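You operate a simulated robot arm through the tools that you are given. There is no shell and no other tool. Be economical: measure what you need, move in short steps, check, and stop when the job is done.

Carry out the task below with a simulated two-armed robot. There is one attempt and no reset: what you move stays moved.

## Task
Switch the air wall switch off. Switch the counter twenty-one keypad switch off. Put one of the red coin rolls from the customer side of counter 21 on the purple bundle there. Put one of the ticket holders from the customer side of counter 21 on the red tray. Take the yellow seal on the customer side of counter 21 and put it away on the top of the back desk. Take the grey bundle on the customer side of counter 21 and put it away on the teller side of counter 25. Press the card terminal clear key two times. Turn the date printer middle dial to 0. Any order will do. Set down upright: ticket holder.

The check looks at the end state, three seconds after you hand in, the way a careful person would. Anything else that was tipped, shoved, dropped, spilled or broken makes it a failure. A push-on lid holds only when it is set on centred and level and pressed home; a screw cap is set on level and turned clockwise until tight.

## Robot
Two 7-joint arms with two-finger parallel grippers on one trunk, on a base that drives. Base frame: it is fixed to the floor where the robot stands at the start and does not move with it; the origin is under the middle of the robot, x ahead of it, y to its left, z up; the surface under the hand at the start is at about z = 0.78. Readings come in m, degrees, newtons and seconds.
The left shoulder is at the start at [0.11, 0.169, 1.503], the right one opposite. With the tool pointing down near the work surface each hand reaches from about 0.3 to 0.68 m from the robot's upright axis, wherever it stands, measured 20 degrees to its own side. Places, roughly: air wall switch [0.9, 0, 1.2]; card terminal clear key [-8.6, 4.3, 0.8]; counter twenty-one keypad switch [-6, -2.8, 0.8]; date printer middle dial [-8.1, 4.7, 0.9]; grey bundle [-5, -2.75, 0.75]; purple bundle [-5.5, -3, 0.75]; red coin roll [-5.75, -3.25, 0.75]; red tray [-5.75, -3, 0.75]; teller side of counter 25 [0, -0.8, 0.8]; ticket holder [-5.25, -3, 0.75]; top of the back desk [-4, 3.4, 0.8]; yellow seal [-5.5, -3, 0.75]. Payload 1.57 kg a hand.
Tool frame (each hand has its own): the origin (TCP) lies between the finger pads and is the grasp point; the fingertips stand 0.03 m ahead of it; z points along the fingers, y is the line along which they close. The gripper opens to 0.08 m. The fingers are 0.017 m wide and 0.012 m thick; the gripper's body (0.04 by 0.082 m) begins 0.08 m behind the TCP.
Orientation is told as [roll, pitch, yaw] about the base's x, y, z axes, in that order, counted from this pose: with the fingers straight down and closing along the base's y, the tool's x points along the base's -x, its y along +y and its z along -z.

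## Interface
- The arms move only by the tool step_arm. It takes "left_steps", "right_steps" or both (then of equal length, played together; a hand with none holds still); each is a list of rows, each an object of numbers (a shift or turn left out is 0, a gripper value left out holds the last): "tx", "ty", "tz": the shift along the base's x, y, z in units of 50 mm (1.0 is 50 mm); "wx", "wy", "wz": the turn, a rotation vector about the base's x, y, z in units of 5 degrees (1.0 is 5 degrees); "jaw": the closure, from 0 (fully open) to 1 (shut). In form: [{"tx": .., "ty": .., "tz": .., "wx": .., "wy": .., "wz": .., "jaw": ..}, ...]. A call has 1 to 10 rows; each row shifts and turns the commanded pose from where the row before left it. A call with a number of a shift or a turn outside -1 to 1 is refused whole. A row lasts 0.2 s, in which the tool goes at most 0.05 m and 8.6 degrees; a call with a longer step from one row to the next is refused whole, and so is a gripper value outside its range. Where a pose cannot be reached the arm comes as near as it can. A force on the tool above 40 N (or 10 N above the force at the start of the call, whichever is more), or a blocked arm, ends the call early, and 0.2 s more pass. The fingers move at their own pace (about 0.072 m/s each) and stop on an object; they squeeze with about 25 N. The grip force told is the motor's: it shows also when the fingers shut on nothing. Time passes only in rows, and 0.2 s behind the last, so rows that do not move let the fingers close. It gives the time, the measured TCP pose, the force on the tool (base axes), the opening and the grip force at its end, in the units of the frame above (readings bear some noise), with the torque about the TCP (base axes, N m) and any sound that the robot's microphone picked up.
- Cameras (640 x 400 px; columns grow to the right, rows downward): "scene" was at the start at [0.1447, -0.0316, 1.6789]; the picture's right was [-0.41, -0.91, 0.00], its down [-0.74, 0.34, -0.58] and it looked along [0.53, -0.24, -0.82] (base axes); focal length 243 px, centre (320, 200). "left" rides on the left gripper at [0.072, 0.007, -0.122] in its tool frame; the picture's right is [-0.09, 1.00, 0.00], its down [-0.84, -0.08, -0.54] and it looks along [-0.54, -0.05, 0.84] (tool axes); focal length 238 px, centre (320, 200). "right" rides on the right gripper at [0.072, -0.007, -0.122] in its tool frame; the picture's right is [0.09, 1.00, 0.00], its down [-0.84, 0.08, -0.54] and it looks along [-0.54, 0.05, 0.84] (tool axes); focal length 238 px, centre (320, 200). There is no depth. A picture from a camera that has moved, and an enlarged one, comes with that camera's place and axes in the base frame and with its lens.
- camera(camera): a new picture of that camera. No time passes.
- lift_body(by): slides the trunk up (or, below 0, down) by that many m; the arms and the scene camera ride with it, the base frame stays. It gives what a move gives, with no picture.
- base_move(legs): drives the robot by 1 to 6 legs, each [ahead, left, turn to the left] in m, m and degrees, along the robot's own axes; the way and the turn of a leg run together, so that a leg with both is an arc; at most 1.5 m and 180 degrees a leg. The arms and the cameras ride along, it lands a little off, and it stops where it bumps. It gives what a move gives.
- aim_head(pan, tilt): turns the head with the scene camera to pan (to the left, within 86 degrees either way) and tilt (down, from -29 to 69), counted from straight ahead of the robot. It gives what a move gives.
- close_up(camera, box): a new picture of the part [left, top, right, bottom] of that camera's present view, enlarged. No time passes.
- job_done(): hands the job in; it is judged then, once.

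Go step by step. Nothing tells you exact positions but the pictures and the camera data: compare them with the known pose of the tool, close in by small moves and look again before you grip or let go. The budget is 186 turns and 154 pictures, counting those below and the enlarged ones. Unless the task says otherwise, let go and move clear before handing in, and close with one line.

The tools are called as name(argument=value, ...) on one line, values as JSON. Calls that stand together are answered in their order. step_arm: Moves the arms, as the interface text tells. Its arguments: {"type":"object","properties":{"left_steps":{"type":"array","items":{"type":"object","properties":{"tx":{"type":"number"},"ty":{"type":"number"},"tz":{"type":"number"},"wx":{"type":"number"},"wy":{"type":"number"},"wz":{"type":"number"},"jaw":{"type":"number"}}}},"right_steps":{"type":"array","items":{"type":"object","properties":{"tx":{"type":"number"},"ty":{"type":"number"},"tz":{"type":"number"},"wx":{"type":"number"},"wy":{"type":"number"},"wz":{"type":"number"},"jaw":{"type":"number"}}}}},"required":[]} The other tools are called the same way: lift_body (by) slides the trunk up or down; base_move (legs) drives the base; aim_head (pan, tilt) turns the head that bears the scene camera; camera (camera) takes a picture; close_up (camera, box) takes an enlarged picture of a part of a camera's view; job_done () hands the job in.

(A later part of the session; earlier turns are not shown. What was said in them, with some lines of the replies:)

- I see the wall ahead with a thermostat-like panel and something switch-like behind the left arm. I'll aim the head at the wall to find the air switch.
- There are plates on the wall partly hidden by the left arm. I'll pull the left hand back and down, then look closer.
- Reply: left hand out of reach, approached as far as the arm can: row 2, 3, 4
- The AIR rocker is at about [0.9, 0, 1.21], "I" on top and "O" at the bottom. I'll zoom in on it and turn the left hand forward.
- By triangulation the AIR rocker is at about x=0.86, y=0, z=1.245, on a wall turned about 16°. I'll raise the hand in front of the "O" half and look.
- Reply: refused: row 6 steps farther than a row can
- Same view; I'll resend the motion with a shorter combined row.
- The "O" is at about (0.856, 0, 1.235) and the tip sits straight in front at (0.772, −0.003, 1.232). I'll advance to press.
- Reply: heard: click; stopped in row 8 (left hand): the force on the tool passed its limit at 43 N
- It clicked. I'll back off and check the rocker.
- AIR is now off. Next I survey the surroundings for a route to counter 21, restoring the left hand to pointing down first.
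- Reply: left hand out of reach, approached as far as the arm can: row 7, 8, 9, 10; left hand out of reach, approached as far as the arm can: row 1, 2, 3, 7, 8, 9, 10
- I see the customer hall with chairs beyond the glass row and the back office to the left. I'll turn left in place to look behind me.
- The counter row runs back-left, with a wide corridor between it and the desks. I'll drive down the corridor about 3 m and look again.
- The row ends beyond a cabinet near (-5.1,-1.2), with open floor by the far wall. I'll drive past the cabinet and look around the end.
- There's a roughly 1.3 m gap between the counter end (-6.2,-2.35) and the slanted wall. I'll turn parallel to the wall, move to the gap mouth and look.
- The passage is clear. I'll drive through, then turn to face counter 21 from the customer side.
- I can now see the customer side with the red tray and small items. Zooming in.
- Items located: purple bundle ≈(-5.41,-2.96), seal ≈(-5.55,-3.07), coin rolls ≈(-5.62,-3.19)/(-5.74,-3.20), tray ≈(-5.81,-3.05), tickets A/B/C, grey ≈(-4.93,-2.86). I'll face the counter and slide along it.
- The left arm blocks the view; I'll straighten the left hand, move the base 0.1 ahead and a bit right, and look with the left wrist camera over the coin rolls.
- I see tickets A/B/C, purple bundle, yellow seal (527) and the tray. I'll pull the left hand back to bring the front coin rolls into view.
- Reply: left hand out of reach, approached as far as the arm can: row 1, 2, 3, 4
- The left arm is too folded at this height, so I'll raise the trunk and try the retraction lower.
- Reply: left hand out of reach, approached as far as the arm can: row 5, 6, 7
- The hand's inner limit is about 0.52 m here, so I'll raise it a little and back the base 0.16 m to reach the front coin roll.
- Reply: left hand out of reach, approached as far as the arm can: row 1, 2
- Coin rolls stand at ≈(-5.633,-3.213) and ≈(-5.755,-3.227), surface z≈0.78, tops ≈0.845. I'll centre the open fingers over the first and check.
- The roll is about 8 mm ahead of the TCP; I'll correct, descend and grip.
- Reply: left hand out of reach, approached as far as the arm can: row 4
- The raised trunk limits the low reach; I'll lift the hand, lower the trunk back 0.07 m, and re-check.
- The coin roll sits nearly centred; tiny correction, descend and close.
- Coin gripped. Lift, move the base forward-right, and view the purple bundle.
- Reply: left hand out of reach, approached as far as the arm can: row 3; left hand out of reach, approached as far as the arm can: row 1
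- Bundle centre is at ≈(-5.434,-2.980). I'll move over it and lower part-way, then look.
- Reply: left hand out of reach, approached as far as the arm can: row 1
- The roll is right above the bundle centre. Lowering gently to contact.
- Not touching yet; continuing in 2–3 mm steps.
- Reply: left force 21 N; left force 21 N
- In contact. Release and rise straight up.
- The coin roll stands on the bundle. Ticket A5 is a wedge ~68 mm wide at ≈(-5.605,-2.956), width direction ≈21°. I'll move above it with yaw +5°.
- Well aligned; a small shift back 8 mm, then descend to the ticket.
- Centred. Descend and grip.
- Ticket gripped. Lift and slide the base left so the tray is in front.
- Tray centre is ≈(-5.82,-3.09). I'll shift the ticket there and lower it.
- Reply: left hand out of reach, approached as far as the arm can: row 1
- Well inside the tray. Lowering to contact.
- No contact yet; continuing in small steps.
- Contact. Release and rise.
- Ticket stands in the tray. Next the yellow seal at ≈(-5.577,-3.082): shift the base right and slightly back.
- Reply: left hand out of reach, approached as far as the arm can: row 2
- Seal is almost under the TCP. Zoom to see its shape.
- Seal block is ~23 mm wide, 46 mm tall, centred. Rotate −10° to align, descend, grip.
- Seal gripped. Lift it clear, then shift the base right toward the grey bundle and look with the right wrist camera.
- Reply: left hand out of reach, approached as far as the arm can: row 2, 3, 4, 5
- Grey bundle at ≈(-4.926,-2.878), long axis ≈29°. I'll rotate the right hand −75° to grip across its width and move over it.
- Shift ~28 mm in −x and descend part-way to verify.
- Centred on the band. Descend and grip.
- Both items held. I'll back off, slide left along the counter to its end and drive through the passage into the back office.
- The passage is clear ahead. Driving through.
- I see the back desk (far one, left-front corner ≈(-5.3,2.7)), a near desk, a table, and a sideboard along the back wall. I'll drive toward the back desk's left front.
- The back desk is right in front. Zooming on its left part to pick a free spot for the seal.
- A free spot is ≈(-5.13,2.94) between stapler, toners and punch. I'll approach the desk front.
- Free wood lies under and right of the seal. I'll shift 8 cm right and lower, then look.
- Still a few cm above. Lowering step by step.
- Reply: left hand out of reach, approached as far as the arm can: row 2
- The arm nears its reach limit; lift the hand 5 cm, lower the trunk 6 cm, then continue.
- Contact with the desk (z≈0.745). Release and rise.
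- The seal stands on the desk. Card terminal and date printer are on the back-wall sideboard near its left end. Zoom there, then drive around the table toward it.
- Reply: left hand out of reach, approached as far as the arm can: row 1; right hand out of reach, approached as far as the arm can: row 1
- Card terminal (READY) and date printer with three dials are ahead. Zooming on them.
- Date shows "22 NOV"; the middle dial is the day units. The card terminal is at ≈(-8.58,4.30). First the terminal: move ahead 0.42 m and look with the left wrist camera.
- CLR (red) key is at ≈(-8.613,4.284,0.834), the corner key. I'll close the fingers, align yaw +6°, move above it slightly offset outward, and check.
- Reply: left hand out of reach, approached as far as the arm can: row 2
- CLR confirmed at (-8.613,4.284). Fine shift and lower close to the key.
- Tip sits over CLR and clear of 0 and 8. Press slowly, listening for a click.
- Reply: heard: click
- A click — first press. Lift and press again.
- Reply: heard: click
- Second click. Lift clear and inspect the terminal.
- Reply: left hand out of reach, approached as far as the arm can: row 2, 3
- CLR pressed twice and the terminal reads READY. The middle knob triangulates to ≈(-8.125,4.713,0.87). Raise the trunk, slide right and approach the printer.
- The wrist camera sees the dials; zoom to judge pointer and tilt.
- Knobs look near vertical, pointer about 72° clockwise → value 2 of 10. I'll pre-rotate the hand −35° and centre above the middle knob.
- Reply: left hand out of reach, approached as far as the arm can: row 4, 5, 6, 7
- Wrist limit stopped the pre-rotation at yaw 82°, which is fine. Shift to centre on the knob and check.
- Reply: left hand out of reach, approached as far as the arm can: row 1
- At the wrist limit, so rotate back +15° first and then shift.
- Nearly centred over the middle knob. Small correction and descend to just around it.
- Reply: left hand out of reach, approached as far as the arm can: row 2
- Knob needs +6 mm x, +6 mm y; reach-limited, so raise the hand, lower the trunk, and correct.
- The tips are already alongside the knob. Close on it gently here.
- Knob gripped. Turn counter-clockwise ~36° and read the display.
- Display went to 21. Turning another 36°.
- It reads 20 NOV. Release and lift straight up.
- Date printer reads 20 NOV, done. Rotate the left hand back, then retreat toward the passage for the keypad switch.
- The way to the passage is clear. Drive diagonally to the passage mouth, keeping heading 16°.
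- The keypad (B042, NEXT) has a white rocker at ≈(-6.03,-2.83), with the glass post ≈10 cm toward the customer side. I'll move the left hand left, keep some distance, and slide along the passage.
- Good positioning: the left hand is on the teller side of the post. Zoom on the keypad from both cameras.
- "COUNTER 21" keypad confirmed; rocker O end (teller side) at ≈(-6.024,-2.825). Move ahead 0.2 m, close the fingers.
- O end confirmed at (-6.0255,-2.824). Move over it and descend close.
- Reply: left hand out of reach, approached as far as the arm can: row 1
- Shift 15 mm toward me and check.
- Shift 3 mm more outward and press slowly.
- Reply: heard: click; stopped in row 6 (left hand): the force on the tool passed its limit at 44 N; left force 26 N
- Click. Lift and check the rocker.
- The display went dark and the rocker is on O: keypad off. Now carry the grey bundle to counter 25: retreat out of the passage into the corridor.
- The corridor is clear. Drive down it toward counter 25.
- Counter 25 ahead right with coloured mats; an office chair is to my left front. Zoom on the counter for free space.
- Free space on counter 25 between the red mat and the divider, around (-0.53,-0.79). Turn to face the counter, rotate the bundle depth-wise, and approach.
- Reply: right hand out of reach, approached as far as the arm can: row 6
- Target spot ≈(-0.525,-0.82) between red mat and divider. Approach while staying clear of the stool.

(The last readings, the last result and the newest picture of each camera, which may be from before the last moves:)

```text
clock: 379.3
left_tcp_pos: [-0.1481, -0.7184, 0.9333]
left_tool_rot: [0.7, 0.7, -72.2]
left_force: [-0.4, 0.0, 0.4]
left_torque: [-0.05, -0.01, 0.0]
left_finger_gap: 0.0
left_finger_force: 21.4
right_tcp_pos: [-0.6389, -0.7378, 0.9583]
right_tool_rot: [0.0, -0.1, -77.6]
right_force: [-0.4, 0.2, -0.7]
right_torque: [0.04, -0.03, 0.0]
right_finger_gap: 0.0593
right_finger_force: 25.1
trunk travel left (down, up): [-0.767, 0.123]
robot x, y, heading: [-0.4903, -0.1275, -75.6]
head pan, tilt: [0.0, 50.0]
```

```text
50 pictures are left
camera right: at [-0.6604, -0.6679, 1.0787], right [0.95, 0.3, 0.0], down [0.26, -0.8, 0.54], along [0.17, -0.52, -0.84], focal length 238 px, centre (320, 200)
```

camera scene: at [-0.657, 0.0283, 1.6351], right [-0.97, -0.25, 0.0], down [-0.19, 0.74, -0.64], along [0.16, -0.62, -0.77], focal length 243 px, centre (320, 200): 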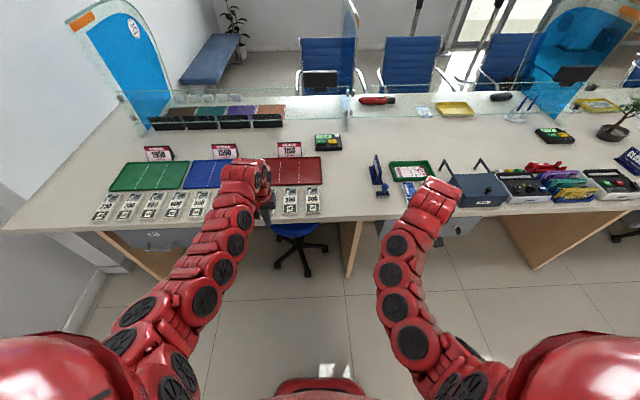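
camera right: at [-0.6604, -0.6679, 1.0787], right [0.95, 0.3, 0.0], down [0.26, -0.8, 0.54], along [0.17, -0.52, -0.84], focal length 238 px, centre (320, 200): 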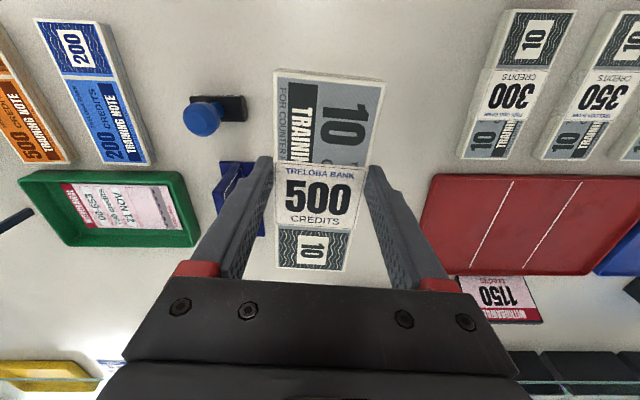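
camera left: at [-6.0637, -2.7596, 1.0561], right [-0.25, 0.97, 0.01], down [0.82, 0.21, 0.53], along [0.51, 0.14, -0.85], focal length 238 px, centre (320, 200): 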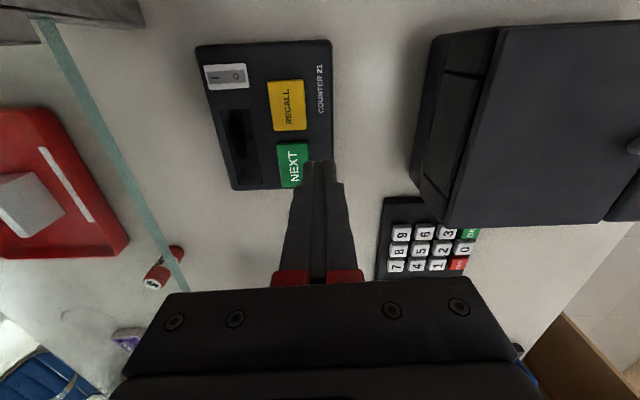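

The grip view shows free counter right of the bundle, before the red mat. Shift by (0.111,-0.067) and lower part-way.

step_arm(right_steps=[{"tx": 0.75, "ty": -0.45}, {"tx": 0.75, "ty": -0.45}, {"tx": 0.72, "ty": -0.44}, {"tz": -0.8}, {"tz": -0.8}, {"tz": -0.6}, {}])

camera(camera="right")

```text
clock: 380.9
left_tcp_pos: [-0.1489, -0.7173, 0.9331]
left_tool_rot: [0.6, 0.6, -72.2]
left_force: [-0.3, 0.4, -0.2]
left_torque: [0.02, 0.02, 0.04]
left_finger_gap: 0.0
left_finger_force: 21.5
right_tcp_pos: [-0.5284, -0.8045, 0.8468]
right_tool_rot: [0.1, -0.1, -77.7]
right_force: [0.9, 0.3, 0.1]
right_torque: [0.02, -0.02, 0.0]
right_finger_gap: 0.0592
right_finger_force: 24.9
trunk travel left (down, up): [-0.767, 0.123]
robot x, y, heading: [-0.4913, -0.1273, -75.8]
head pan, tilt: [0.0, 50.0]
```

```text
49 pictures are left
camera right: at [-0.5498, -0.7359, 0.9681], right [0.95, 0.3, 0.0], down [0.26, -0.8, 0.54], along [0.17, -0.52, -0.84], focal length 238 px, centre (320, 200)
```

right: 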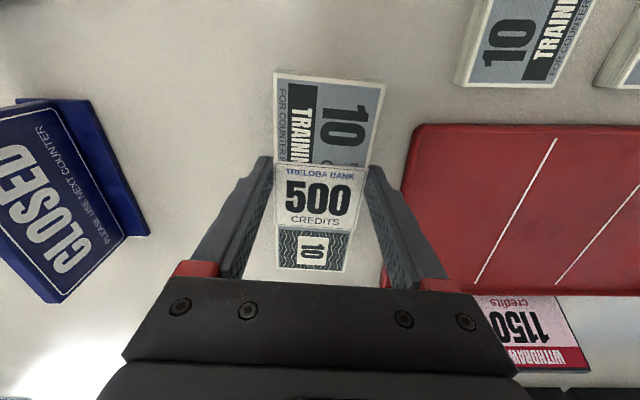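

Clear of the mat by ~2 cm with the fingers open. Lower to contact.

step_arm(right_steps=[{"tz": -0.4}, {"tz": -0.15}, {"tz": -0.06}, {"tz": -0.06}, {}])

```text
clock: 382.1
left_tcp_pos: [-0.1487, -0.7174, 0.932]
left_tool_rot: [0.8, 0.5, -72.2]
left_force: [-1.1, -0.1, -1.0]
left_torque: [-0.03, 0.02, -0.03]
left_finger_gap: 0.0
left_finger_force: 21.4
right_tcp_pos: [-0.5269, -0.8054, 0.8139]
right_tool_rot: [-0.1, -0.2, -77.6]
right_force: [-0.2, -0.5, 2.7]
right_torque: [-0.38, -0.23, -0.04]
right_finger_gap: 0.0593
right_finger_force: 25.0
trunk travel left (down, up): [-0.767, 0.123]
robot x, y, heading: [-0.4916, -0.1294, -75.5]
head pan, tilt: [0.0, 50.0]
```

Contact felt. Release and rise.

step_arm(right_steps=[{"jaw": 0}, {}, {}, {"tz": 0.5}, {"tz": 0.9}, {"tz": 0.9}])

camera(camera="right")

```text
clock: 383.5
left_tcp_pos: [-0.1494, -0.7183, 0.9325]
left_tool_rot: [0.8, 0.6, -72.1]
left_force: [-0.6, 0.7, 0.1]
left_torque: [-0.01, 0.02, -0.02]
left_finger_gap: 0.0
left_finger_force: 20.7
right_tcp_pos: [-0.5262, -0.8042, 0.9276]
right_tool_rot: [0.1, -0.1, -77.5]
right_force: [-0.1, 0.6, 0.4]
right_torque: [0.0, 0.0, 0.0]
right_finger_gap: 0.08
right_finger_force: 0.0
trunk travel left (down, up): [-0.767, 0.123]
robot x, y, heading: [-0.4905, -0.1273, -75.4]
head pan, tilt: [0.0, 50.0]
```

```text
48 pictures are left
camera right: at [-0.5484, -0.7343, 1.0487], right [0.95, 0.31, 0.0], down [0.26, -0.8, 0.54], along [0.17, -0.52, -0.84], focal length 238 px, centre (320, 200)
```

right: 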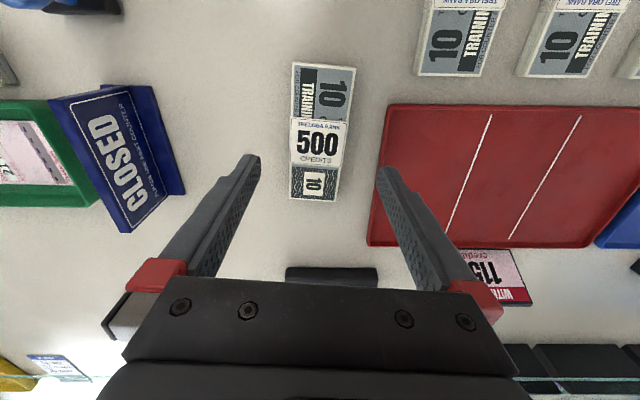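

The bundle lies flat on counter 25. Back away and take a last look.

base_move(legs=[[-0.4, 0, 0]])

camera(camera="scene")

```text
clock: 386.0
left_tcp_pos: [-0.2438, -0.3307, 0.9316]
left_tool_rot: [0.7, 0.7, -71.6]
left_force: [0.1, -0.2, -0.8]
left_torque: [0.03, 0.01, 0.01]
left_finger_gap: 0.0
left_finger_force: 21.5
right_tcp_pos: [-0.6228, -0.4195, 0.9269]
right_tool_rot: [0.0, -0.1, -77.1]
right_force: [-0.1, -0.5, 0.5]
right_torque: [-0.02, -0.01, 0.01]
right_finger_gap: 0.0798
right_finger_force: 0.0
trunk travel left (down, up): [-0.767, 0.123]
robot x, y, heading: [-0.5901, 0.2557, -75.4]
head pan, tilt: [0.0, 50.0]
```

```text
47 pictures are left
camera scene: at [-0.552, 0.1022, 1.635], right [-0.97, -0.26, 0.0], down [-0.2, 0.74, -0.64], along [0.16, -0.62, -0.77], focal length 243 px, centre (320, 200)
```

scene: 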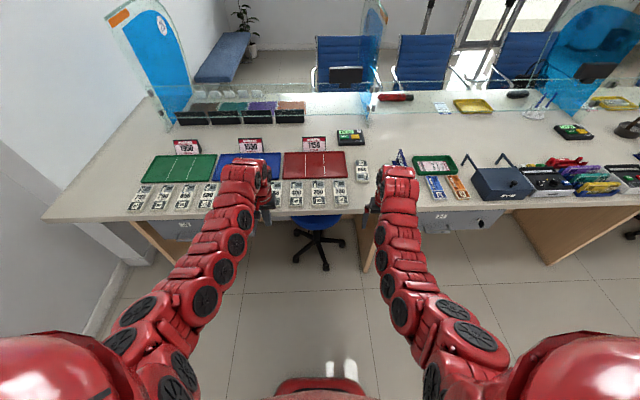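

The bundle rests on counter 25's teller side, everything else looks undisturbed, and both hands are clear. Handing in.

job_done()

```text
The job is handed in.
```

All eight tasks are done: the air switch and counter 21 keypad are off. The coin roll is on the purple bundle, ticket holder A5 stands upright on the red tray, the yellow seal is on the back desk, and the grey bundle is on counter 25's teller side. The clear key was pressed twice, and the date printer's middle dial is at 0 (the display reads 20 NOV).
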